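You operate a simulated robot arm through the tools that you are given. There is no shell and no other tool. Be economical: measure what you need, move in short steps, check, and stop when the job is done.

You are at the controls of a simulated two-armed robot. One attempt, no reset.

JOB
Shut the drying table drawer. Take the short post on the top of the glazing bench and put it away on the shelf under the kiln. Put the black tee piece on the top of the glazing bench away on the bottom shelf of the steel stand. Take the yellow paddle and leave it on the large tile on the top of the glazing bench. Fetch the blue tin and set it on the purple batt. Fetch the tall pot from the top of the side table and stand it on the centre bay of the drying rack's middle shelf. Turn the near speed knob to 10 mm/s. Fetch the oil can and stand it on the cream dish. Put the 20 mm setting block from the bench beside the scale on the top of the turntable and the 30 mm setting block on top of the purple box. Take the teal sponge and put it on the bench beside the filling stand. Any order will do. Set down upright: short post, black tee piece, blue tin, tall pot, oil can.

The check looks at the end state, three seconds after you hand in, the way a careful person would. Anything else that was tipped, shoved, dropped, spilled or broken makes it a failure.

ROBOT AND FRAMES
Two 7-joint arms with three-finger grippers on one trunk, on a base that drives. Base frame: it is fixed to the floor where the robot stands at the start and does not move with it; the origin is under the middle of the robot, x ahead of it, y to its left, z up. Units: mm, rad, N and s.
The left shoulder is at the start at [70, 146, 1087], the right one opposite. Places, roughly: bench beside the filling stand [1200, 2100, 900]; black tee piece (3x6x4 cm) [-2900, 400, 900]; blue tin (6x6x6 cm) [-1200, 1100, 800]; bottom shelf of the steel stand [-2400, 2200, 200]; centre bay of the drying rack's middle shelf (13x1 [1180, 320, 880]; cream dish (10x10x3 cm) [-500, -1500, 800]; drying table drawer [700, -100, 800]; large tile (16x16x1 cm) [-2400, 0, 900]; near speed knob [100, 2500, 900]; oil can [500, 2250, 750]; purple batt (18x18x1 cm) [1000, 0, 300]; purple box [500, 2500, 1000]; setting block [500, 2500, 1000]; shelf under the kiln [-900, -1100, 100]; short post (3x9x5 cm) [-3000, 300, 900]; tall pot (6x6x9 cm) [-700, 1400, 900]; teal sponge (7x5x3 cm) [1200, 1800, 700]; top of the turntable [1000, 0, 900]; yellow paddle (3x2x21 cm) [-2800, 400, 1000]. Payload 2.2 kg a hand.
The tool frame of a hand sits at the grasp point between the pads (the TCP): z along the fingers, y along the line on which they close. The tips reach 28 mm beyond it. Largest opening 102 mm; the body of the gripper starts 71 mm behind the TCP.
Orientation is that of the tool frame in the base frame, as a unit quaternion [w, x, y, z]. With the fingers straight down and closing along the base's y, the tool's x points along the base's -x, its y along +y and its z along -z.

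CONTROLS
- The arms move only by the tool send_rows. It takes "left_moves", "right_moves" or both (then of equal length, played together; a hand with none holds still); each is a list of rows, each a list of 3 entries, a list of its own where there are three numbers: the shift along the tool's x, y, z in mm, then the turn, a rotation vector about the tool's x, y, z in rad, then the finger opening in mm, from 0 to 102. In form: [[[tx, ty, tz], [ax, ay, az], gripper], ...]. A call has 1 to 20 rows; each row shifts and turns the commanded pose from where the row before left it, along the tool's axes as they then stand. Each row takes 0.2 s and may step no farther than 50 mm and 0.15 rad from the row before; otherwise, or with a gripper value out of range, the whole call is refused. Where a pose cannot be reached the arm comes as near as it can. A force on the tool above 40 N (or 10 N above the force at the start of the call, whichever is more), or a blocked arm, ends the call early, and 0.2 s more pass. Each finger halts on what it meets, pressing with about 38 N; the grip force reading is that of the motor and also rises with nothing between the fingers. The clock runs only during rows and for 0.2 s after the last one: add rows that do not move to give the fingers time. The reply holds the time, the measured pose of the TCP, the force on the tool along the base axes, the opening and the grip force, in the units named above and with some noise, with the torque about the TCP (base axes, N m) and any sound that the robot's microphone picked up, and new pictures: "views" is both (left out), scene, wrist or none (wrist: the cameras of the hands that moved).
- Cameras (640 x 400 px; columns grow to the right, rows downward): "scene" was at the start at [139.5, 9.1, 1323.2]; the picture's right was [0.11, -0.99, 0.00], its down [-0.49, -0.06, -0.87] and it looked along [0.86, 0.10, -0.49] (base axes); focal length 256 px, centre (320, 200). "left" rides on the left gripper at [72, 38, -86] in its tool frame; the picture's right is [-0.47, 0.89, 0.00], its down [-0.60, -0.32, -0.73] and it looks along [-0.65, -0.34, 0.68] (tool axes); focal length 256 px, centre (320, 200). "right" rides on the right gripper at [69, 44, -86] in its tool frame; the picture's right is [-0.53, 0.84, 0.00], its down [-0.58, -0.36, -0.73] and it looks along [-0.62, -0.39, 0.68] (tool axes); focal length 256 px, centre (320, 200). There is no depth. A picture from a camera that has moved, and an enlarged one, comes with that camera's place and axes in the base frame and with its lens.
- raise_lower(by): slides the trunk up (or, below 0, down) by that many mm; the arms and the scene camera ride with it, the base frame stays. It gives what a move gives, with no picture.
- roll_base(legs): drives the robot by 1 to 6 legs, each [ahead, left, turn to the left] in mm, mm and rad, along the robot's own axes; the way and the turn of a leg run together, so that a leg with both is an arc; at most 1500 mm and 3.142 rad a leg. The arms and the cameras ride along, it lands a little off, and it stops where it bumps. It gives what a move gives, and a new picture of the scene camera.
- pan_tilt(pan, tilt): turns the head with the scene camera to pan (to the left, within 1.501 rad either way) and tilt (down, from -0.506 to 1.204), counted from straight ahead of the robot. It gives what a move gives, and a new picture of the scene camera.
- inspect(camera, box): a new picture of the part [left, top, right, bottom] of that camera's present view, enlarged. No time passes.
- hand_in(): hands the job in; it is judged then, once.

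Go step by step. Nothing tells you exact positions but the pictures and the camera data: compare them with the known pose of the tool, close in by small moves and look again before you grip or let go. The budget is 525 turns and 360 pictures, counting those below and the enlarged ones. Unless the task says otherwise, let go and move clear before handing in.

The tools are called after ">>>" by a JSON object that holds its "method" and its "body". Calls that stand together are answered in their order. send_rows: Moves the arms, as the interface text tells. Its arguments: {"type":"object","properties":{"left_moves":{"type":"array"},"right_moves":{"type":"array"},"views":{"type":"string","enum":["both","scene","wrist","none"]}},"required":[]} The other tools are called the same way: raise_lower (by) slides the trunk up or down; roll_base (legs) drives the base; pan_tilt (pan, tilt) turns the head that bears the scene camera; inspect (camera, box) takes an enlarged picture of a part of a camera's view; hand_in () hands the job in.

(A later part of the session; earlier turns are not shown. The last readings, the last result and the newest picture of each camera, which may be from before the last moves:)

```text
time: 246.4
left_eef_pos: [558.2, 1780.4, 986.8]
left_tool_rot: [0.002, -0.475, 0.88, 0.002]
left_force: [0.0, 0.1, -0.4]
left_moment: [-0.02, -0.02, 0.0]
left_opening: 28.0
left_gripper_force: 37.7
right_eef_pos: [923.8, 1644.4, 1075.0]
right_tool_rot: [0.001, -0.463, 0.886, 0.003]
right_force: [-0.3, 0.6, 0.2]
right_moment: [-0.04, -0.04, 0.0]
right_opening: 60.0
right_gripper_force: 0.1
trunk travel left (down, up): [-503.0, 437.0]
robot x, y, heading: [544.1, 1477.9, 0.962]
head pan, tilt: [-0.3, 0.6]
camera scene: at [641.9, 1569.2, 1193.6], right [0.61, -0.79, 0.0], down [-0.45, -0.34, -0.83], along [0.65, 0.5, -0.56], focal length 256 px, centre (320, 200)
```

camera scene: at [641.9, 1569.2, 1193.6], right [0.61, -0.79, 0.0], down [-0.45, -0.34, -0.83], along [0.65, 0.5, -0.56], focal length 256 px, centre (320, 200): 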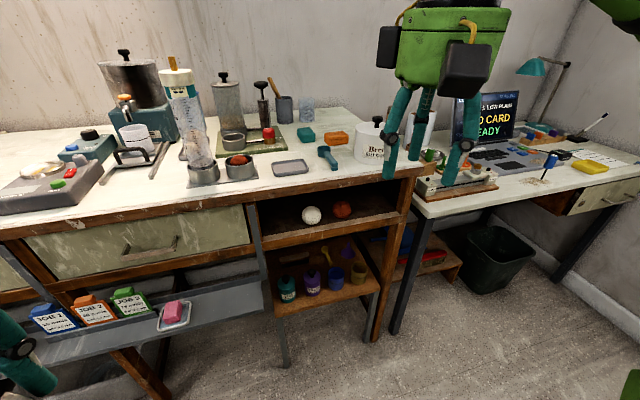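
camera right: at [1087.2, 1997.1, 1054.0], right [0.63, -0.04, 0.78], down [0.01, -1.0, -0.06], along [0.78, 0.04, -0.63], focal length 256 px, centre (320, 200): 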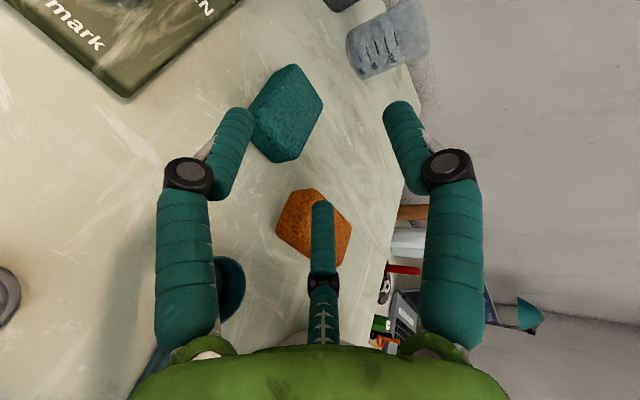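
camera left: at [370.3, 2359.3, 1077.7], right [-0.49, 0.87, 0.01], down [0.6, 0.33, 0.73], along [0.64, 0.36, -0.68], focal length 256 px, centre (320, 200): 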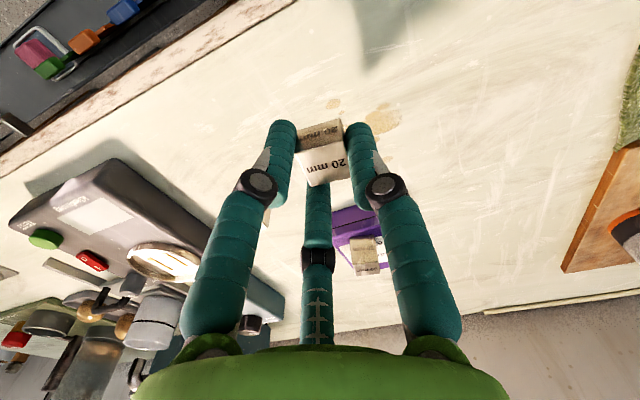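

Sponge confirmed. Now the oil can, triangulated at about (466,2234,655) on the tray. Drive there and yaw the right hand so its single finger faces me (neighbours sit left and right of the can).

>>> {"method": "roll_base", "body": {"legs": [[0, 687, 0], [110, 0, 0]]}}

>>> {"method": "send_rows", "body": {"right_moves": [[[0, 0, 10], [0, 0, -0.1428], 60], [[0, 0, 10], [0, 0, -0.1428], 60], [[0, 0, 20], [0, 0, -0.1428], 60], [[0, 0, 20], [0, 0, -0.1428], 60], [[0, 0, 20], [0, 0, -0.1428], 60], [[0, 0, 20], [0, 0, -0.1428], 60], [[0, 0, 20], [0, 0, -0.1428], 60], [[0, 0, 20], [0, 0, -0.1428], 60], [[0, 0, 20], [0, 0, -0.1428], 60], [[0, 0, 20], [0, 0, -0.1428], 60], [[0, 0, 20], [0, 0, -0.1428], 60]], "views": "wrist"}}

```text
time: 251.0
left_eef_pos: [53.6, 2269.8, 987.7]
left_tool_rot: [0.002, -0.473, 0.881, 0.002]
left_force: [-0.7, -0.2, -1.0]
left_moment: [0.0, 0.01, -0.04]
left_opening: 28.1
left_gripper_force: 38.1
right_eef_pos: [419.3, 2135.0, 1076.4]
right_tool_rot: [0.002, -0.462, 0.887, 0.004]
right_force: [-0.2, -0.6, 0.1]
right_moment: [-0.04, 0.03, 0.0]
right_opening: 59.9
right_gripper_force: 0.0
trunk travel left (down, up): [-503.0, 437.0]
robot x, y, heading: [39.2, 1968.9, 0.952]
head pan, tilt: [-0.3, 0.6]
camera scene: at [136.6, 2058.5, 1193.6], right [0.61, -0.79, 0.0], down [-0.45, -0.34, -0.83], along [0.65, 0.5, -0.56], focal length 256 px, centre (320, 200)
```

scene: 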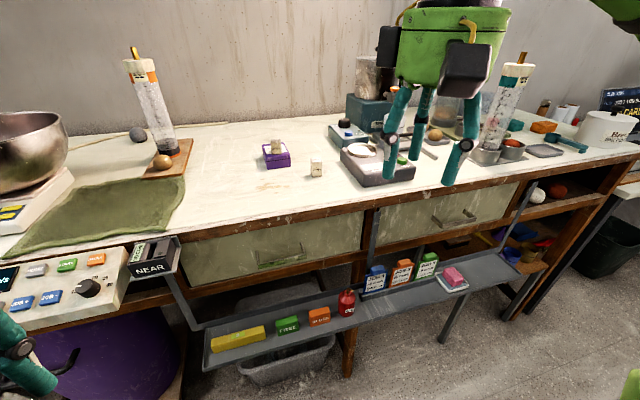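

```text
time: 253.4
left_eef_pos: [52.9, 2270.2, 988.4]
left_tool_rot: [0.001, -0.473, 0.881, 0.001]
left_force: [-0.1, -0.1, -0.9]
left_moment: [0.0, 0.04, -0.01]
left_opening: 28.2
left_gripper_force: 38.2
right_eef_pos: [336.8, 2119.4, 873.2]
right_tool_rot: [-0.004, 0.954, -0.3, -0.001]
right_force: [0.3, 0.9, 0.7]
right_moment: [0.0, -0.07, 0.0]
right_opening: 59.9
right_gripper_force: 0.0
right hand out of reach, approached as far as the arm can: row 9, 10, 11
trunk travel left (down, up): [-503.0, 437.0]
robot x, y, heading: [39.9, 1969.8, 0.96]
head pan, tilt: [-0.3, 0.6]
camera right: at [368.4, 2043.9, 957.6], right [-0.92, -0.39, 0.0], down [-0.26, 0.62, 0.74], along [-0.28, 0.68, -0.68], focal length 256 px, centre (320, 200)
```

right: 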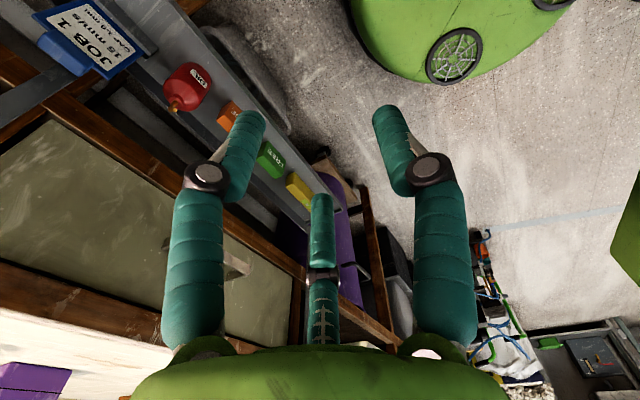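

Can refined to (464,2229,645). Move above it.

>>> {"method": "send_rows", "body": {"right_moves": [[[10, -41, 10], [0, 0, 0], 60], [[10, -41, 15], [0, 0, 0], 60], [[10, -41, 20], [0, 0, 0], 60], [[11, -40, 20], [0, 0, 0], 60]], "views": "wrist"}}

```text
time: 254.4
left_eef_pos: [52.9, 2270.0, 987.0]
left_tool_rot: [0.003, -0.473, 0.881, 0.002]
left_force: [0.1, -0.3, -1.1]
left_moment: [-0.01, 0.04, -0.01]
left_opening: 28.3
left_gripper_force: 37.7
right_eef_pos: [324.2, 2155.6, 843.8]
right_tool_rot: [-0.004, 0.953, -0.302, 0.0]
right_force: [-0.3, -0.3, 0.0]
right_moment: [0.02, 0.0, -0.03]
right_opening: 60.0
right_gripper_force: 0.0
right hand out of reach, approached as far as the arm can: row 1, 2, 3, 4
trunk travel left (down, up): [-503.0, 437.0]
robot x, y, heading: [38.6, 1967.0, 0.951]
head pan, tilt: [-0.3, 0.6]
camera right: at [354.3, 2080.1, 929.3], right [-0.92, -0.38, 0.0], down [-0.26, 0.62, 0.74], along [-0.28, 0.68, -0.68], focal length 256 px, centre (320, 200)
```

right: 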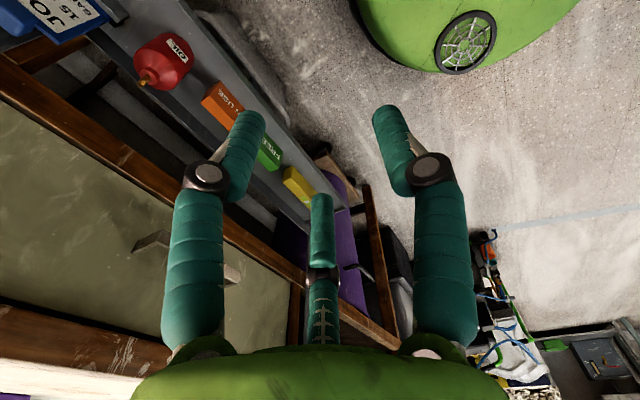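

The wrist is at its yaw limit there. With three equal fingers, turning back 120° gives the same finger layout, so do that.

>>> {"method": "send_rows", "body": {"right_moves": [[[0, 0, -5], [0, 0, 0.14], 60], [[0, 0, -5], [0, 0, 0.14], 60], [[0, 0, 0], [0, 0, 0.14], 60], [[0, 0, 0], [0, 0, 0.14], 60], [[0, 0, 0], [0, 0, 0.14], 60], [[0, 0, 0], [0, 0, 0.14], 60], [[0, 0, 0], [0, 0, 0.14], 60], [[0, 0, 0], [0, 0, 0.14], 60], [[0, 0, 0], [0, 0, 0.14], 60], [[0, 0, 0], [0, 0, 0.14], 60], [[0, 0, 0], [0, 0, 0.14], 60], [[0, 0, 0], [0, 0, 0.14], 60], [[0, 0, 0], [0, 0, 0.14], 60], [[0, 0, 0], [0, 0, 0.14], 60], [[0, 0, 0], [0, 0, 0.134], 60]], "views": "none"}}

```text
time: 257.6
left_eef_pos: [53.1, 2270.1, 985.6]
left_tool_rot: [0.002, -0.473, 0.881, 0.002]
left_force: [-1.0, 0.6, -0.7]
left_moment: [0.02, 0.0, -0.02]
left_opening: 28.1
left_gripper_force: 38.3
right_eef_pos: [323.6, 2155.7, 855.5]
right_tool_rot: [0.001, -0.214, 0.977, 0.003]
right_force: [-0.7, 0.0, -0.4]
right_moment: [0.02, 0.0, -0.02]
right_opening: 60.2
right_gripper_force: 0.1
trunk travel left (down, up): [-503.0, 437.0]
robot x, y, heading: [37.6, 1964.6, 0.957]
head pan, tilt: [-0.3, 0.6]
```

>>> {"method": "send_rows", "body": {"right_moves": [[[-39.5, 2, 10], [0, 0, 0], 60], [[-39.5, 2, 15], [0, 0, 0], 60], [[-39.5, 2, 20], [0, 0, 0], 60], [[-39.5, 2, 20], [0, 0, 0], 60]], "views": "wrist"}}

```text
time: 258.6
left_eef_pos: [49.0, 2267.3, 988.6]
left_tool_rot: [0.005, -0.473, 0.881, 0.003]
left_force: [-0.3, -0.2, -1.2]
left_moment: [0.04, -0.04, 0.01]
left_opening: 28.3
left_gripper_force: 38.9
right_eef_pos: [459.4, 2227.2, 791.3]
right_tool_rot: [0.002, -0.218, 0.976, 0.004]
right_force: [-11.3, -13.0, 2.8]
right_moment: [1.24, -1.0, -0.18]
right_opening: 60.1
right_gripper_force: 0.1
trunk travel left (down, up): [-503.0, 437.0]
robot x, y, heading: [38.2, 1962.6, 0.954]
head pan, tilt: [-0.3, 0.6]
camera right: at [378.1, 2237.1, 876.7], right [0.12, 0.99, 0.01], down [0.68, -0.09, 0.73], along [0.73, -0.08, -0.68], focal length 256 px, centre (320, 200)
```

right: 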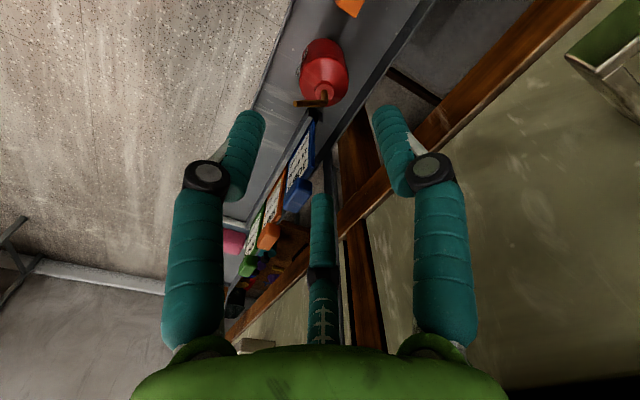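

The palm touches the bench edge. Back off and tilt the tool 0.3 rad so the hand leans back toward me.

>>> {"method": "send_rows", "body": {"right_moves": [[[34.6, -20, 0], [0, 0, 0], 60], [[0, 0, 0], [-0.075, -0.13, 0], 60], [[0, 0, 0], [-0.075, -0.13, 0], 60], [[0, 0, 25], [0, 0, 0], 60]], "views": "wrist"}}

```text
time: 259.6
left_eef_pos: [53.9, 2270.3, 986.1]
left_tool_rot: [0.001, -0.473, 0.881, 0.001]
left_force: [0.5, 0.0, 0.0]
left_moment: [0.0, 0.01, -0.02]
left_opening: 28.1
left_gripper_force: 38.0
right_eef_pos: [444.1, 2205.0, 766.3]
right_tool_rot: [0.11, -0.213, 0.965, 0.105]
right_force: [-0.2, 0.6, -1.2]
right_moment: [0.02, 0.01, -0.03]
right_opening: 59.4
right_gripper_force: 0.2
trunk travel left (down, up): [-503.0, 437.0]
robot x, y, heading: [37.0, 1962.5, 0.954]
head pan, tilt: [-0.3, 0.6]
camera right: at [349.7, 2194.7, 836.3], right [0.1, 0.96, 0.27], down [0.54, -0.28, 0.79], along [0.83, 0.07, -0.55], focal length 256 px, centre (320, 200)
```

right: 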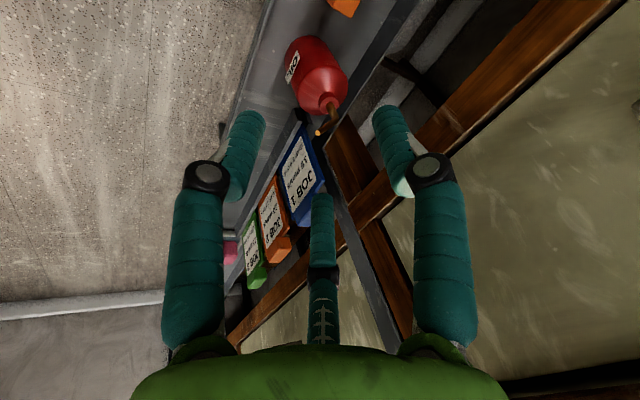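

Aligned with the can; advance along the tool axis part way.

>>> {"method": "send_rows", "body": {"right_moves": [[[0, 0, 30], [0, 0, 0], 56], [[0, 0, 30], [0, 0, 0], 56], [[0, 0, 15], [0, 0, 0], 56]], "views": "wrist"}}

```text
time: 260.4
left_eef_pos: [52.9, 2270.2, 986.6]
left_tool_rot: [0.002, -0.473, 0.881, 0.002]
left_force: [-0.3, 0.3, -1.1]
left_moment: [0.02, 0.02, 0.0]
left_opening: 28.3
left_gripper_force: 37.9
right_eef_pos: [455.8, 2222.0, 694.3]
right_tool_rot: [0.111, -0.214, 0.965, 0.105]
right_force: [0.5, 0.7, -0.1]
right_moment: [0.01, 0.0, -0.01]
right_opening: 56.1
right_gripper_force: 0.0
trunk travel left (down, up): [-503.0, 437.0]
robot x, y, heading: [37.7, 1963.0, 0.958]
head pan, tilt: [-0.3, 0.6]
camera right: at [361.6, 2212.9, 764.7], right [0.1, 0.96, 0.27], down [0.55, -0.28, 0.79], along [0.83, 0.06, -0.55], focal length 256 px, centre (320, 200)
```

right: 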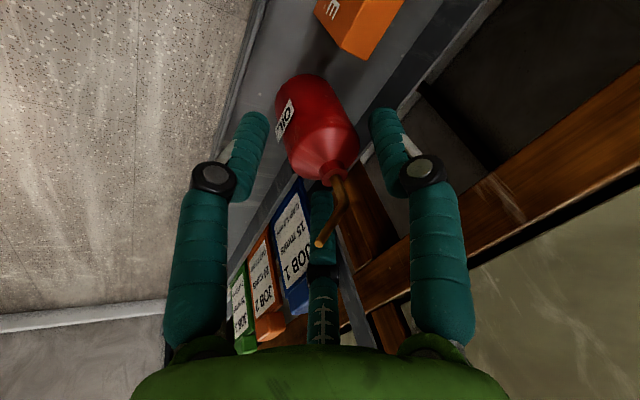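

>>> {"method": "send_rows", "body": {"right_moves": [[[0, 0, 20], [0, 0, 0], 56], [[0, 0, 16], [0, 0, 0], 56]], "views": "wrist"}}

```text
time: 261.0
left_eef_pos: [53.5, 2271.1, 986.9]
left_tool_rot: [0.003, -0.473, 0.881, 0.002]
left_force: [0.5, -0.9, -1.0]
left_moment: [-0.03, -0.02, 0.01]
left_opening: 28.3
left_gripper_force: 38.1
right_eef_pos: [463.2, 2231.7, 659.8]
right_tool_rot: [0.111, -0.214, 0.965, 0.106]
right_force: [-0.1, 0.7, 0.2]
right_moment: [-0.02, -0.01, 0.01]
right_opening: 56.2
right_gripper_force: 0.0
trunk travel left (down, up): [-503.0, 437.0]
robot x, y, heading: [37.3, 1965.0, 0.952]
head pan, tilt: [-0.3, 0.6]
camera right: at [368.0, 2222.0, 730.7], right [0.1, 0.96, 0.27], down [0.55, -0.28, 0.79], along [0.83, 0.06, -0.55], focal length 256 px, centre (320, 200)
```

right: 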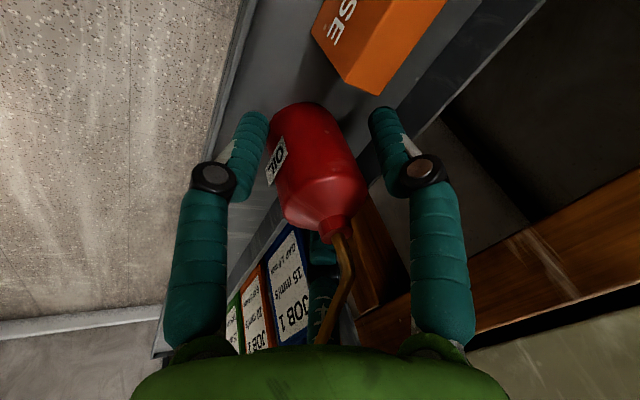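

Can is centred between the fingers. Close.

>>> {"method": "send_rows", "body": {"right_moves": [[[0, 0, 0], [0, 0, 0], 35], [[0, 0, 0], [0, 0, 0], 25], [[0, 0, 0], [0, 0, 0], 25], [[0, 0, 0], [0, 0, 0], 25]], "views": "wrist"}}

```text
time: 262.0
left_eef_pos: [54.1, 2270.7, 987.0]
left_tool_rot: [0.001, -0.473, 0.881, 0.003]
left_force: [-0.1, 0.2, -0.9]
left_moment: [-0.03, 0.03, 0.05]
left_opening: 28.2
left_gripper_force: 37.8
right_eef_pos: [462.3, 2231.3, 661.4]
right_tool_rot: [0.111, -0.215, 0.965, 0.106]
right_force: [-0.9, 0.4, 1.4]
right_moment: [0.01, 0.03, -0.01]
right_opening: 42.7
right_gripper_force: 37.8
trunk travel left (down, up): [-503.0, 437.0]
robot x, y, heading: [41.2, 1964.5, 0.955]
head pan, tilt: [-0.3, 0.6]
camera right: at [367.8, 2222.0, 731.1], right [0.1, 0.96, 0.27], down [0.55, -0.28, 0.79], along [0.83, 0.06, -0.55], focal length 256 px, centre (320, 200)
```

right: 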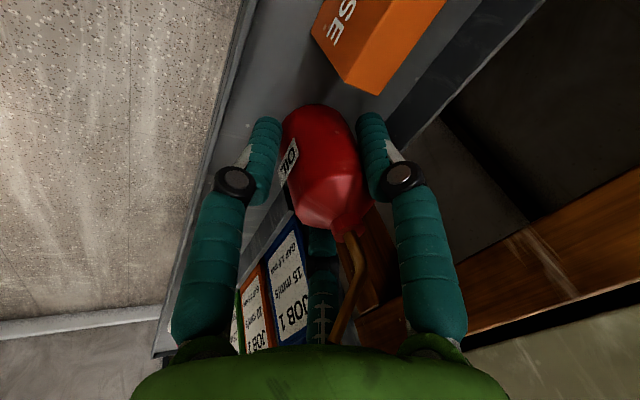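

Gripped (42.7 mm). Lift straight up, then back out toward me.

>>> {"method": "send_rows", "body": {"right_moves": [[[-5.2, 3.1, -19], [0, 0, 0], 25], [[-7.8, 4.7, -28.6], [0, 0, 0], 25], [[-7.8, 4.7, -28.6], [0, 0, 0], 25], [[33.2, -18.8, -12], [0, 0, 0], 25], [[33.2, -18.8, -12], [0, 0, 0], 25], [[33.2, -18.8, -12], [0, 0, 0], 25], [[-10.4, 6.3, -38], [0, 0, 0], 25], [[-10.4, 6.3, -38], [0, 0, 0], 25]], "views": "wrist"}}

```text
time: 263.8
left_eef_pos: [52.5, 2270.0, 987.5]
left_tool_rot: [0.001, -0.473, 0.881, 0.002]
left_force: [0.6, 0.3, -0.8]
left_moment: [0.01, -0.01, 0.01]
left_opening: 28.3
left_gripper_force: 38.1
right_eef_pos: [403.7, 2156.3, 818.2]
right_tool_rot: [0.111, -0.214, 0.965, 0.104]
right_force: [-0.1, -0.2, -0.2]
right_moment: [-0.04, -0.04, -0.02]
right_opening: 42.9
right_gripper_force: 38.1
right hand out of reach, approached as far as the arm can: row 6
trunk travel left (down, up): [-503.0, 437.0]
robot x, y, heading: [37.8, 1968.0, 0.955]
head pan, tilt: [-0.3, 0.6]
camera right: at [309.9, 2146.8, 888.2], right [0.1, 0.96, 0.27], down [0.54, -0.28, 0.79], along [0.83, 0.06, -0.55], focal length 256 px, centre (320, 200)
```

right: 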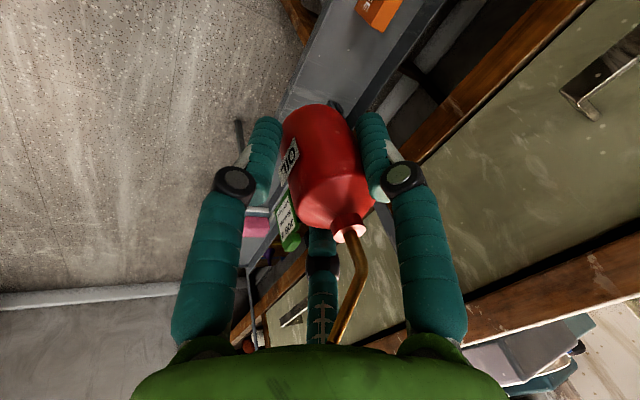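

Can in hand. Raise the trunk, then drive to the drying table to set the 20 mm block on the turntable.

>>> {"method": "raise_lower", "body": {"by": 122}}

>>> {"method": "roll_base", "body": {"legs": [[-213, -508, 0], [-734, -519, 0], [0, 0, -1.585]]}}

>>> {"method": "send_rows", "body": {"right_moves": [[[20, -10, -44], [0, 0, 0], 25], [[20, -10, -44], [0, 0, 0], 25], [[20, -10, -44], [0, 0, 0], 25]], "left_moves": [[[0, 0, -20], [0, 0, 0], 10], [[0, 0, -20], [0, 0, 0], 10], [[0, 0, 0], [0, 0, 0], 10]], "views": "none"}}

```text
time: 265.3
left_eef_pos: [55.4, 2270.9, 1109.6]
left_tool_rot: [0.003, -0.473, 0.881, 0.003]
left_force: [0.5, 0.2, -1.2]
left_moment: [-0.03, 0.02, -0.01]
left_opening: 28.4
left_gripper_force: 38.0
right_eef_pos: [405.5, 2157.0, 940.0]
right_tool_rot: [0.11, -0.214, 0.965, 0.105]
right_force: [-0.4, 0.2, -1.7]
right_moment: [-0.01, 0.02, 0.02]
right_opening: 42.9
right_gripper_force: 38.0
trunk travel left (down, up): [-625.0, 315.0]
robot x, y, heading: [37.4, 1962.4, 0.957]
head pan, tilt: [-0.3, 0.6]
```

```text
time: 276.7
left_eef_pos: [627.3, 583.4, 1108.4]
left_tool_rot: [0.003, 0.294, 0.956, 0.0]
left_force: [0.8, -0.3, -0.8]
left_moment: [-0.03, -0.03, -0.02]
left_opening: 28.1
left_gripper_force: 38.4
right_eef_pos: [508.5, 233.2, 938.4]
right_tool_rot: [0.152, 0.537, 0.83, -0.006]
right_force: [0.4, -0.3, -1.5]
right_moment: [0.02, 0.02, -0.01]
right_opening: 42.6
right_gripper_force: 38.0
trunk travel left (down, up): [-625.0, 315.0]
robot x, y, heading: [321.0, 603.6, -0.629]
head pan, tilt: [-0.3, 0.6]
camera scene: at [415.6, 502.1, 1315.6], right [-0.8, -0.6, 0.0], down [-0.34, 0.45, -0.82], along [0.49, -0.66, -0.57], focal length 256 px, centre (320, 200)
```

scene: 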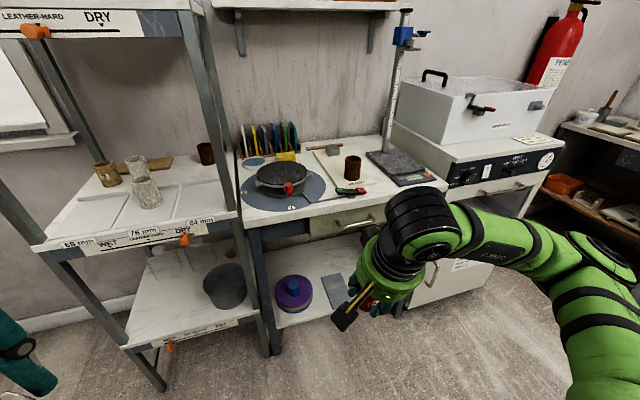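

```text
time: 277.5
left_eef_pos: [626.6, 584.4, 1148.8]
left_tool_rot: [0.002, 0.295, 0.956, 0.0]
left_force: [-1.3, 0.0, -1.0]
left_moment: [-0.01, -0.01, 0.0]
left_opening: 28.3
left_gripper_force: 38.1
right_eef_pos: [449.1, 288.9, 1059.0]
right_tool_rot: [0.151, 0.538, 0.829, -0.007]
right_force: [-0.2, -0.4, -0.6]
right_moment: [-0.05, 0.0, -0.01]
right_opening: 42.8
right_gripper_force: 38.0
right hand out of reach, approached as far as the arm can: row 1, 2
trunk travel left (down, up): [-625.0, 315.0]
robot x, y, heading: [324.3, 602.1, -0.626]
head pan, tilt: [-0.3, 0.6]
```

Everything placed so far looks fine. Approach the drying table for the turntable.

>>> {"method": "roll_base", "body": {"legs": [[0, -267, 0], [380, 0, 0]]}}

>>> {"method": "pan_tilt", "body": {"pan": 0.25, "tilt": 0.7}}

```text
time: 281.4
left_eef_pos: [773.9, 144.5, 1149.8]
left_tool_rot: [0.003, 0.295, 0.956, -0.001]
left_force: [0.3, -0.3, -1.1]
left_moment: [0.01, 0.0, -0.01]
left_opening: 28.1
left_gripper_force: 37.5
right_eef_pos: [596.8, -152.0, 1058.8]
right_tool_rot: [0.152, 0.537, 0.83, -0.005]
right_force: [0.0, -0.4, -1.4]
right_moment: [0.01, 0.0, -0.01]
right_opening: 42.9
right_gripper_force: 38.4
trunk travel left (down, up): [-625.0, 315.0]
robot x, y, heading: [472.9, 162.8, -0.635]
head pan, tilt: [-0.3, 0.6]
camera scene: at [562.9, 63.1, 1315.6], right [-0.8, -0.6, 0.0], down [-0.34, 0.45, -0.83], along [0.49, -0.66, -0.56], focal length 256 px, centre (320, 200)
```

scene: 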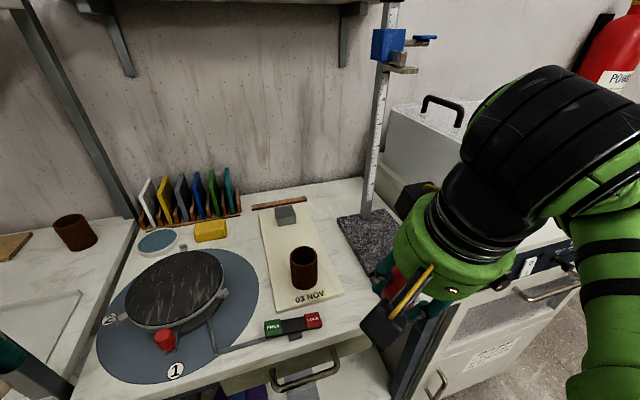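

```text
time: 282.3
left_eef_pos: [775.0, 143.6, 1149.9]
left_tool_rot: [0.003, 0.294, 0.956, 0.0]
left_force: [-0.2, 0.4, -1.5]
left_moment: [0.0, 0.01, 0.0]
left_opening: 28.0
left_gripper_force: 38.1
right_eef_pos: [596.8, -151.1, 1058.0]
right_tool_rot: [0.152, 0.538, 0.829, -0.005]
right_force: [-0.3, 0.4, -0.7]
right_moment: [0.0, -0.01, -0.01]
right_opening: 42.7
right_gripper_force: 38.2
trunk travel left (down, up): [-625.0, 315.0]
robot x, y, heading: [468.3, 163.1, -0.625]
head pan, tilt: [0.25, 0.7]
camera scene: at [589.2, 102.0, 1307.0], right [-0.37, -0.93, 0.0], down [-0.6, 0.24, -0.77], along [0.71, -0.28, -0.64], focal length 256 px, centre (320, 200)
```

scene: 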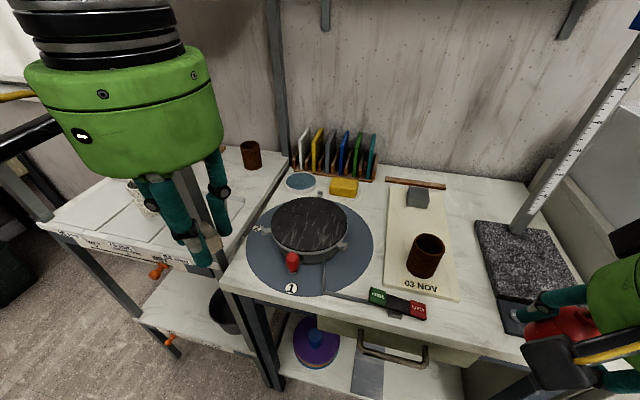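

Turntable centre triangulates to (957,-20), top ≈917. Move the block above it.

>>> {"method": "send_rows", "body": {"left_moves": [[[-40.4, -5.5, 10], [0, 0, 0], 10], [[-40.4, -5.5, 25], [0, 0, 0], 10], [[-40.4, -5.5, 25], [0, 0, 0], 10], [[-40.4, -5.5, 25], [0, 0, 0], 10], [[-40.4, -5.5, 25], [0, 0, 0], 10], [[-40.4, -5.5, 25], [0, 0, 0], 10]], "views": "both"}}

```text
time: 283.9
left_eef_pos: [927.0, -2.6, 1044.9]
left_tool_rot: [0.035, 0.298, 0.954, -0.01]
left_force: [0.0, 0.2, -1.6]
left_moment: [-0.01, 0.01, -0.01]
left_opening: 28.2
left_gripper_force: 37.9
left hand out of reach, approached as far as the arm can: row 6
right_eef_pos: [567.7, -141.1, 1065.4]
right_tool_rot: [0.166, 0.535, 0.829, -0.001]
right_force: [0.5, 0.1, -1.5]
right_moment: [0.0, -0.02, 0.01]
right_opening: 42.5
right_gripper_force: 38.0
trunk travel left (down, up): [-625.0, 315.0]
robot x, y, heading: [463.0, 163.3, -0.63]
head pan, tilt: [0.25, 0.7]
stopped in row 6 (left hand): the arm was blocked; the commanded pose is now the measured one
camera scene: at [551.6, 116.4, 1309.7], right [-0.37, -0.93, 0.0], down [-0.58, 0.23, -0.78], along [0.73, -0.29, -0.62], focal length 256 px, centre (320, 200)
camera left: at [883.6, 72.6, 1125.4], right [0.89, 0.46, 0.03], down [0.27, -0.57, 0.77], along [0.38, -0.67, -0.64], focal length 256 px, centre (320, 200)
```

scene: 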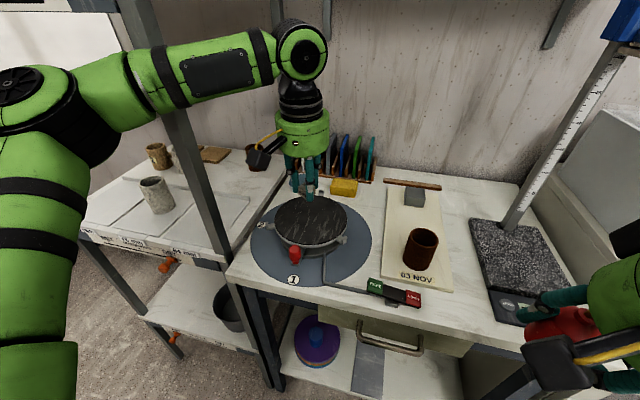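
left: 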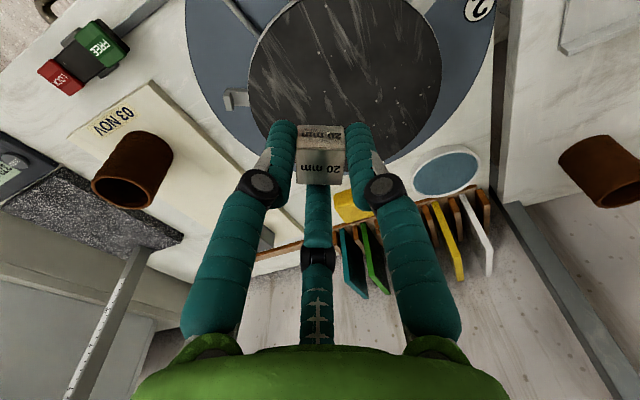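

The left forearm met the rack's front post. Retract the hand, then shift the robot to the right.

>>> {"method": "send_rows", "body": {"left_moves": [[[40, 0, -10], [0, 0, 0], 10], [[40, 0, -10], [0, 0.035, 0], 10], [[40, 0, -10], [0, 0.035, 0], 10], [[40, 0, -10], [0, 0, 0], 10]], "views": "scene"}}

```text
time: 284.9
left_eef_pos: [824.1, 79.8, 1063.5]
left_tool_rot: [-0.02, 0.295, 0.955, 0.002]
left_force: [-0.7, 0.2, -2.0]
left_moment: [-0.01, 0.02, -0.02]
left_opening: 28.0
left_gripper_force: 37.7
right_eef_pos: [595.2, -150.4, 1059.2]
right_tool_rot: [0.152, 0.537, 0.83, -0.005]
right_force: [0.4, -0.1, -0.9]
right_moment: [0.01, 0.01, 0.02]
right_opening: 42.6
right_gripper_force: 38.0
trunk travel left (down, up): [-625.0, 315.0]
robot x, y, heading: [470.5, 167.7, -0.629]
head pan, tilt: [0.25, 0.7]
camera scene: at [587.7, 104.0, 1307.0], right [-0.37, -0.93, 0.0], down [-0.6, 0.24, -0.77], along [0.71, -0.28, -0.64], focal length 256 px, centre (320, 200)
```

scene: 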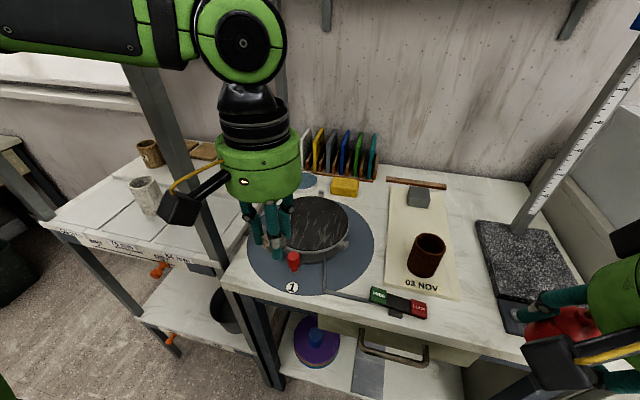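

>>> {"method": "roll_base", "body": {"legs": [[0, -150, 0]]}}

>>> {"method": "send_rows", "body": {"left_moves": [[[0, 30, 0], [0, -0.04, 0], 10], [[0, 40, 0], [0, 0, 0], 10], [[-30, 30, 0], [0, 0, 0], 10]], "views": "scene"}}

```text
time: 286.3
left_eef_pos: [736.5, -43.2, 1063.0]
left_tool_rot: [-0.019, 0.296, 0.955, 0.002]
left_force: [-0.2, 0.0, -1.9]
left_moment: [0.01, 0.02, -0.03]
left_opening: 28.3
left_gripper_force: 38.2
right_eef_pos: [507.8, -272.4, 1059.3]
right_tool_rot: [0.151, 0.537, 0.83, -0.006]
right_force: [-0.5, 0.5, -0.3]
right_moment: [0.01, -0.04, 0.0]
right_opening: 42.6
right_gripper_force: 38.2
trunk travel left (down, up): [-625.0, 315.0]
robot x, y, heading: [383.2, 46.3, -0.63]
head pan, tilt: [0.25, 0.7]
camera scene: at [500.3, -17.5, 1306.9], right [-0.37, -0.93, 0.0], down [-0.6, 0.24, -0.76], along [0.71, -0.28, -0.64], focal length 256 px, centre (320, 200)
```

scene: 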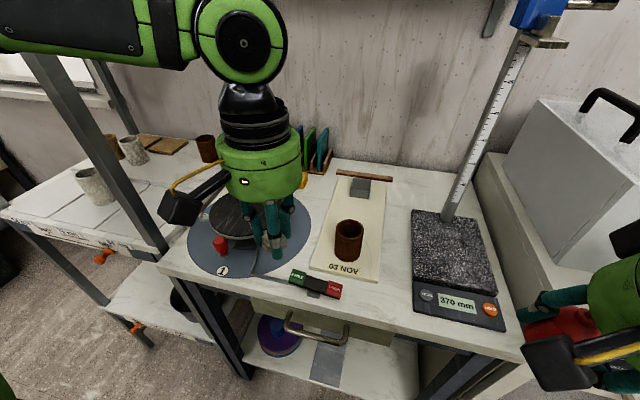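

```text
time: 287.1
left_eef_pos: [819.0, 20.5, 1062.1]
left_tool_rot: [-0.002, 0.296, 0.955, -0.002]
left_force: [0.4, 0.2, -0.8]
left_moment: [0.06, 0.07, 0.0]
left_opening: 28.3
left_gripper_force: 38.3
right_eef_pos: [509.0, -274.5, 1058.6]
right_tool_rot: [0.151, 0.537, 0.83, -0.004]
right_force: [1.0, 0.8, -1.0]
right_moment: [0.02, 0.06, -0.01]
right_opening: 42.6
right_gripper_force: 38.3
trunk travel left (down, up): [-625.0, 315.0]
robot x, y, heading: [381.5, 41.7, -0.625]
head pan, tilt: [0.25, 0.7]
camera scene: at [501.0, -19.9, 1306.7], right [-0.37, -0.93, 0.0], down [-0.6, 0.24, -0.76], along [0.71, -0.28, -0.65], focal length 256 px, centre (320, 200)
```

scene: 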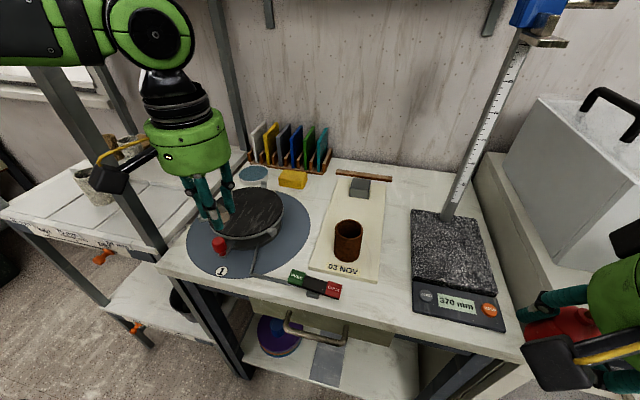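

>>> {"method": "send_rows", "body": {"left_moves": [[[-34, 11, 15], [0, 0, 0], 10], [[-34, 11, 15], [0, 0, 0], 10], [[-34, 11, 18], [0, 0, 0], 10], [[-34, 11, 18], [0, 0, 0], 10]], "views": "both"}}

```text
time: 288.1
left_eef_pos: [956.5, -22.0, 995.9]
left_tool_rot: [-0.002, 0.297, 0.955, -0.002]
left_force: [-0.3, -1.1, -1.9]
left_moment: [0.02, 0.01, 0.04]
left_opening: 28.1
left_gripper_force: 37.6
right_eef_pos: [509.0, -274.1, 1058.6]
right_tool_rot: [0.15, 0.537, 0.83, -0.006]
right_force: [-0.6, -0.4, -0.5]
right_moment: [-0.02, 0.04, -0.05]
right_opening: 42.7
right_gripper_force: 37.7
trunk travel left (down, up): [-625.0, 315.0]
robot x, y, heading: [378.8, 44.9, -0.627]
head pan, tilt: [0.25, 0.7]
camera scene: at [501.7, -19.8, 1306.6], right [-0.37, -0.93, 0.0], down [-0.6, 0.24, -0.76], along [0.71, -0.28, -0.65], focal length 256 px, centre (320, 200)
camera left: at [918.3, 50.4, 1081.6], right [0.88, 0.47, -0.01], down [0.32, -0.6, 0.73], along [0.34, -0.65, -0.68], focal length 256 px, centre (320, 200)
```

scene: 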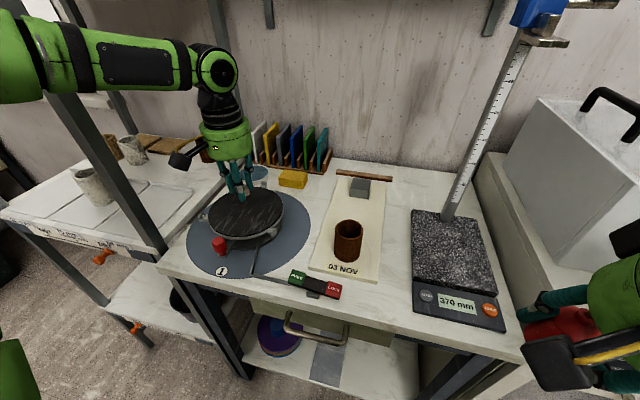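
left: 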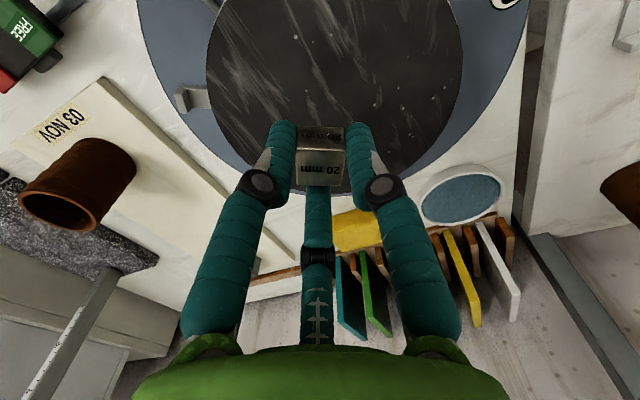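

>>> {"method": "send_rows", "body": {"left_moves": [[[5, 8, 20], [0, 0, 0], 10], [[0, 0, 20], [0, 0, 0], 10], [[0, 0, 4], [0, 0, 0], 10]], "views": "none"}}

>>> {"method": "inspect", "body": {"camera": "scene", "box": [170, 130, 310, 270]}}

```text
time: 288.9
left_eef_pos: [953.7, -11.4, 952.4]
left_tool_rot: [0.0, 0.297, 0.955, -0.003]
left_force: [0.7, 0.0, -0.5]
left_moment: [-0.02, 0.01, -0.03]
left_opening: 28.3
left_gripper_force: 38.0
right_eef_pos: [505.9, -271.4, 1058.9]
right_tool_rot: [0.153, 0.536, 0.83, -0.004]
right_force: [-0.3, 0.9, -1.9]
right_moment: [-0.02, 0.0, 0.02]
right_opening: 42.8
right_gripper_force: 37.8
trunk travel left (down, up): [-625.0, 315.0]
robot x, y, heading: [380.8, 45.0, -0.631]
head pan, tilt: [0.25, 0.7]
```

```text
2.86 times, centred on (240, 200) of scene
camera zoom: at [498.9, -18.5, 1307.0], right [-0.37, -0.93, 0.0], down [-0.6, 0.24, -0.77], along [0.71, -0.28, -0.64], focal length 730 px, centre (549, 200)
```

zoom: 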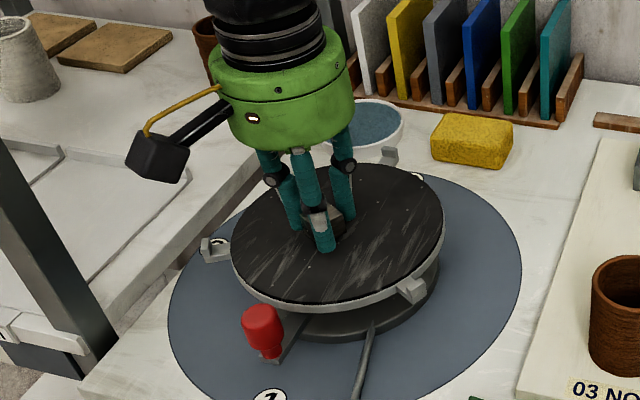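

Centered on the disc. Small steps down.

>>> {"method": "send_rows", "body": {"left_moves": [[[0, 0, 3], [0, 0, 0], 10], [[0, 0, 3], [0, 0, 0], 10]], "views": "none"}}

```text
time: 289.5
left_eef_pos: [954.9, -11.7, 948.5]
left_tool_rot: [0.001, 0.296, 0.955, -0.003]
left_force: [-0.6, 0.7, 4.2]
left_moment: [0.01, -0.06, 0.01]
left_opening: 28.0
left_gripper_force: 37.3
right_eef_pos: [507.4, -273.0, 1059.6]
right_tool_rot: [0.151, 0.538, 0.83, -0.006]
right_force: [0.8, -1.1, -1.3]
right_moment: [-0.01, 0.01, -0.02]
right_opening: 42.7
right_gripper_force: 38.4
trunk travel left (down, up): [-625.0, 315.0]
robot x, y, heading: [380.7, 45.3, -0.629]
head pan, tilt: [0.25, 0.7]
```

>>> {"method": "send_rows", "body": {"left_moves": [[[0, 0, -1.5], [0, 0, 0], 10], [[0, 0, 0], [0, 0, 0], 36], [[0, 0, 0], [0, 0, 0], 54], [[0, 0, -15], [0, 0, 0], 56], [[0, 0, -40], [0, 0, 0], 56], [[0, 0, -40], [0, 0, 0], 56], [[40, -15, -10], [0, 0, 0], 56], [[40, -15, 0], [0, 0, 0], 30], [[40, -15, 0], [0, 0, 0], 10], [[40, -15, 0], [0, 0, 0], 10]], "views": "scene"}}

>>> {"method": "inspect", "body": {"camera": "scene", "box": [170, 150, 310, 270]}}

```text
time: 291.7
left_eef_pos: [786.4, 31.1, 1053.7]
left_tool_rot: [0.001, 0.296, 0.955, -0.002]
left_force: [0.0, 0.2, -0.8]
left_moment: [0.01, -0.03, -0.01]
left_opening: 10.1
left_gripper_force: 0.1
right_eef_pos: [505.0, -273.5, 1059.6]
right_tool_rot: [0.152, 0.536, 0.83, -0.006]
right_force: [-0.2, -0.3, -0.5]
right_moment: [0.01, -0.03, -0.01]
right_opening: 42.5
right_gripper_force: 37.6
trunk travel left (down, up): [-625.0, 315.0]
robot x, y, heading: [376.1, 45.8, -0.629]
head pan, tilt: [0.25, 0.7]
camera scene: at [497.4, -17.9, 1307.2], right [-0.37, -0.93, 0.0], down [-0.6, 0.24, -0.77], along [0.71, -0.28, -0.64], focal length 256 px, centre (320, 200)
```

scene: 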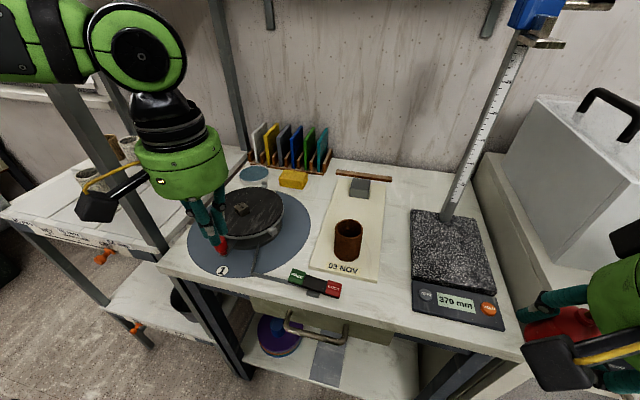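

```text
3.33 times, centred on (240, 210) of scene
camera zoom: at [497.4, -17.9, 1307.2], right [-0.37, -0.93, 0.0], down [-0.6, 0.24, -0.77], along [0.71, -0.28, -0.64], focal length 852 px, centre (587, 167)
```

zoom: 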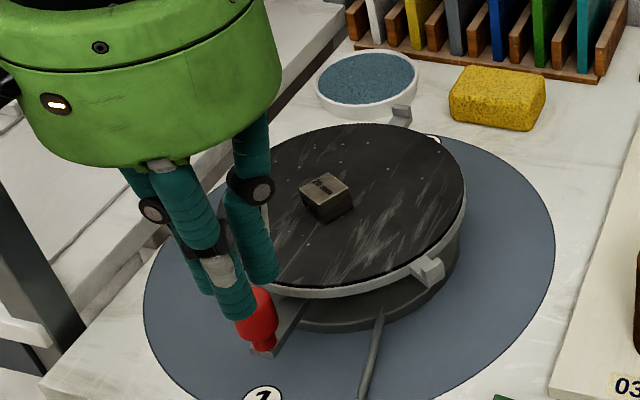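

Block is on the turntable. Now back away and turn toward the cream dish (-500,-1500).

>>> {"method": "roll_base", "body": {"legs": [[-420, 0, 0], [0, 0, -1.25]]}}

>>> {"method": "pan_tilt", "body": {"pan": 0.0, "tilt": 0.4}}

```text
time: 297.4
left_eef_pos: [160.7, -99.2, 1052.7]
left_tool_rot: [-0.003, 0.796, 0.605, -0.002]
left_force: [-0.6, -0.4, 0.3]
left_moment: [-0.01, 0.03, 0.0]
left_opening: 9.9
left_gripper_force: 0.0
right_eef_pos: [-218.4, 69.1, 1059.1]
right_tool_rot: [0.12, 0.919, 0.363, -0.092]
right_force: [-0.5, 0.3, -0.6]
right_moment: [-0.03, -0.03, 0.04]
right_opening: 42.6
right_gripper_force: 38.1
trunk travel left (down, up): [-625.0, 315.0]
robot x, y, heading: [38.7, 292.2, -1.873]
head pan, tilt: [0.25, 0.7]
camera scene: at [20.6, 157.3, 1306.9], right [-1.0, 0.05, 0.0], down [0.03, 0.64, -0.76], along [-0.04, -0.76, -0.64], focal length 256 px, centre (320, 200)
```

scene: 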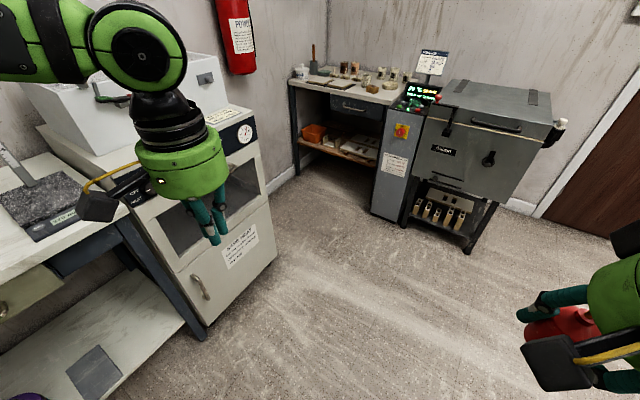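

```text
time: 298.2
left_eef_pos: [160.0, -99.4, 1053.5]
left_tool_rot: [-0.002, 0.797, 0.604, -0.002]
left_force: [-0.7, 0.5, 0.4]
left_moment: [-0.03, -0.01, 0.01]
left_opening: 10.2
left_gripper_force: 0.1
right_eef_pos: [-218.7, 69.5, 1058.1]
right_tool_rot: [0.12, 0.919, 0.363, -0.092]
right_force: [0.3, -0.3, -0.7]
right_moment: [-0.03, 0.01, 0.0]
right_opening: 42.2
right_gripper_force: 37.7
trunk travel left (down, up): [-625.0, 315.0]
robot x, y, heading: [40.0, 292.0, -1.87]
head pan, tilt: [0.0, 0.4]
camera scene: at [-2.5, 153.7, 1333.7], right [-0.96, 0.29, 0.0], down [0.11, 0.37, -0.92], along [-0.27, -0.88, -0.39], focal length 256 px, centre (320, 200)
```

scene: 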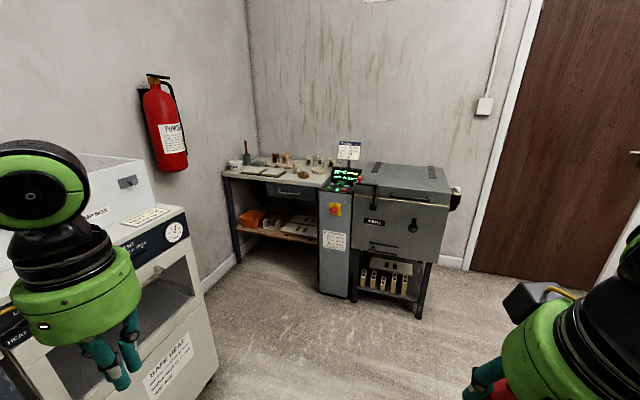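

The kiln is at right, the dish bench is left of it (facing heading ≈-2.18). Drive closer.

>>> {"method": "roll_base", "body": {"legs": [[800, 160, 0], [0, 0, -0.31]]}}

>>> {"method": "pan_tilt", "body": {"pan": 0.0, "tilt": 0.55}}

```text
time: 303.5
left_eef_pos: [-48.5, -926.6, 1052.9]
left_tool_rot: [-0.002, 0.881, 0.473, -0.001]
left_force: [0.4, 0.3, -1.0]
left_moment: [-0.03, -0.01, 0.0]
left_opening: 9.9
left_gripper_force: 0.1
right_eef_pos: [-358.6, -651.3, 1059.3]
right_tool_rot: [0.105, 0.964, 0.216, -0.11]
right_force: [-0.9, 0.4, -1.1]
right_moment: [0.0, 0.02, -0.02]
right_opening: 42.9
right_gripper_force: 38.4
trunk travel left (down, up): [-625.0, 315.0]
robot x, y, heading: [-44.5, -519.9, -2.182]
head pan, tilt: [0.0, 0.4]
camera scene: at [-126.4, -636.8, 1333.8], right [-0.82, 0.57, 0.0], down [0.22, 0.32, -0.92], along [-0.53, -0.75, -0.39], focal length 256 px, centre (320, 200)
```

scene: 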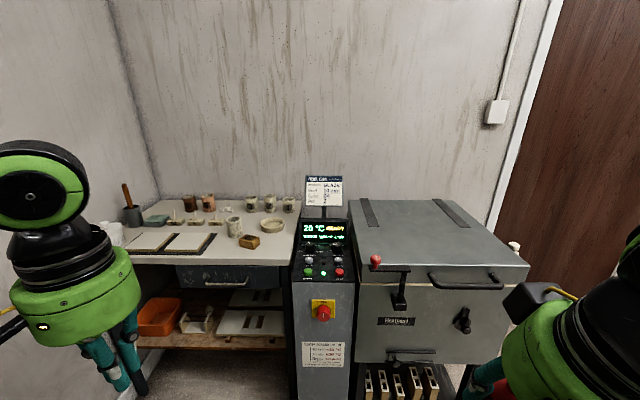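

```text
time: 304.2
left_eef_pos: [-50.2, -926.2, 1053.2]
left_tool_rot: [-0.002, 0.881, 0.474, -0.002]
left_force: [-0.2, -0.5, 0.0]
left_moment: [0.0, 0.01, -0.01]
left_opening: 10.0
left_gripper_force: 0.0
right_eef_pos: [-358.7, -652.1, 1058.6]
right_tool_rot: [0.106, 0.964, 0.216, -0.11]
right_force: [-0.3, -0.2, -0.2]
right_moment: [0.0, -0.03, 0.0]
right_opening: 42.2
right_gripper_force: 37.6
trunk travel left (down, up): [-625.0, 315.0]
robot x, y, heading: [-46.0, -518.4, -2.186]
head pan, tilt: [0.0, 0.55]
camera scene: at [-125.2, -634.4, 1320.1], right [-0.82, 0.57, 0.0], down [0.3, 0.43, -0.85], along [-0.49, -0.7, -0.52], focal length 256 px, centre (320, 200)
```

scene: 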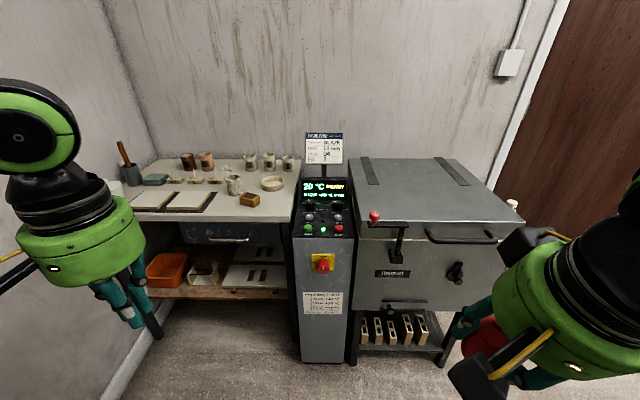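

The cream dish is at about (-505,-1514). Tuck the left hand, then drive in front of it.

>>> {"method": "send_rows", "body": {"left_moves": [[[20, -35, -25], [0, 0, 0], 10], [[20, -35, -25], [0, 0, 0], 10], [[25, -35, -20], [0, 0, 0], 10], [[25, -25, -20], [0, 0, 0], 10]], "views": "none"}}

>>> {"method": "roll_base", "body": {"legs": [[300, 254, 0], [170, 0, 0]]}}

>>> {"method": "pan_tilt", "body": {"pan": -0.1, "tilt": 0.7}}

```text
time: 305.2
left_eef_pos: [-109.3, -780.9, 1144.7]
left_tool_rot: [-0.002, 0.88, 0.474, -0.001]
left_force: [0.0, 1.2, -0.5]
left_moment: [0.0, 0.0, 0.02]
left_opening: 10.1
left_gripper_force: 0.1
right_eef_pos: [-358.7, -650.7, 1059.0]
right_tool_rot: [0.104, 0.965, 0.215, -0.11]
right_force: [-1.0, -0.6, -1.1]
right_moment: [-0.02, 0.02, 0.02]
right_opening: 42.4
right_gripper_force: 37.5
trunk travel left (down, up): [-625.0, 315.0]
robot x, y, heading: [-42.1, -521.6, -2.184]
head pan, tilt: [0.0, 0.55]
```

```text
time: 307.2
left_eef_pos: [-142.8, -1030.9, 1142.9]
left_tool_rot: [-0.003, 0.882, 0.472, -0.001]
left_force: [-1.0, -0.8, -0.2]
left_moment: [0.04, -0.01, 0.02]
left_opening: 10.0
left_gripper_force: 0.0
right_eef_pos: [-392.1, -900.1, 1057.8]
right_tool_rot: [0.103, 0.965, 0.214, -0.109]
right_force: [0.3, -0.8, -2.5]
right_moment: [0.03, -0.03, -0.04]
right_opening: 42.1
right_gripper_force: 38.2
trunk travel left (down, up): [-625.0, 315.0]
robot x, y, heading: [-75.5, -766.0, -2.185]
head pan, tilt: [0.0, 0.55]
stopped in leg 1: the robot was blocked; the commanded pose is now the measured one
camera scene: at [-158.5, -884.7, 1319.7], right [-0.82, 0.58, 0.0], down [0.3, 0.43, -0.85], along [-0.49, -0.7, -0.52], focal length 256 px, centre (320, 200)
```

scene: 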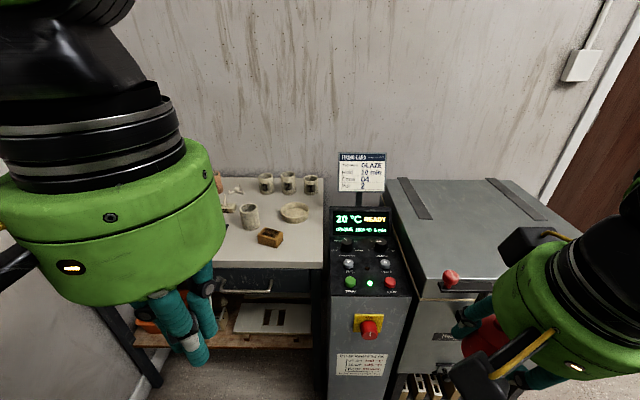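

```text
time: 307.9
left_eef_pos: [-141.4, -1030.8, 1144.4]
left_tool_rot: [-0.002, 0.881, 0.472, -0.002]
left_force: [0.2, 0.4, 0.5]
left_moment: [0.06, 0.01, -0.01]
left_opening: 10.1
left_gripper_force: 0.0
right_eef_pos: [-390.2, -899.6, 1059.2]
right_tool_rot: [0.104, 0.965, 0.214, -0.11]
right_force: [0.4, -0.3, -1.2]
right_moment: [0.08, 0.0, 0.0]
right_opening: 42.8
right_gripper_force: 38.3
trunk travel left (down, up): [-625.0, 315.0]
robot x, y, heading: [-78.9, -765.6, -2.181]
head pan, tilt: [-0.099, 0.7]
camera scene: at [-159.8, -874.5, 1306.9], right [-0.76, 0.65, 0.0], down [0.42, 0.49, -0.76], along [-0.5, -0.58, -0.64], focal length 256 px, centre (320, 200)
```

scene: 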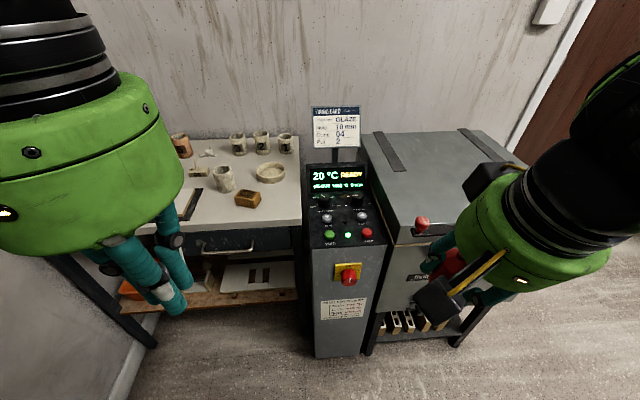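

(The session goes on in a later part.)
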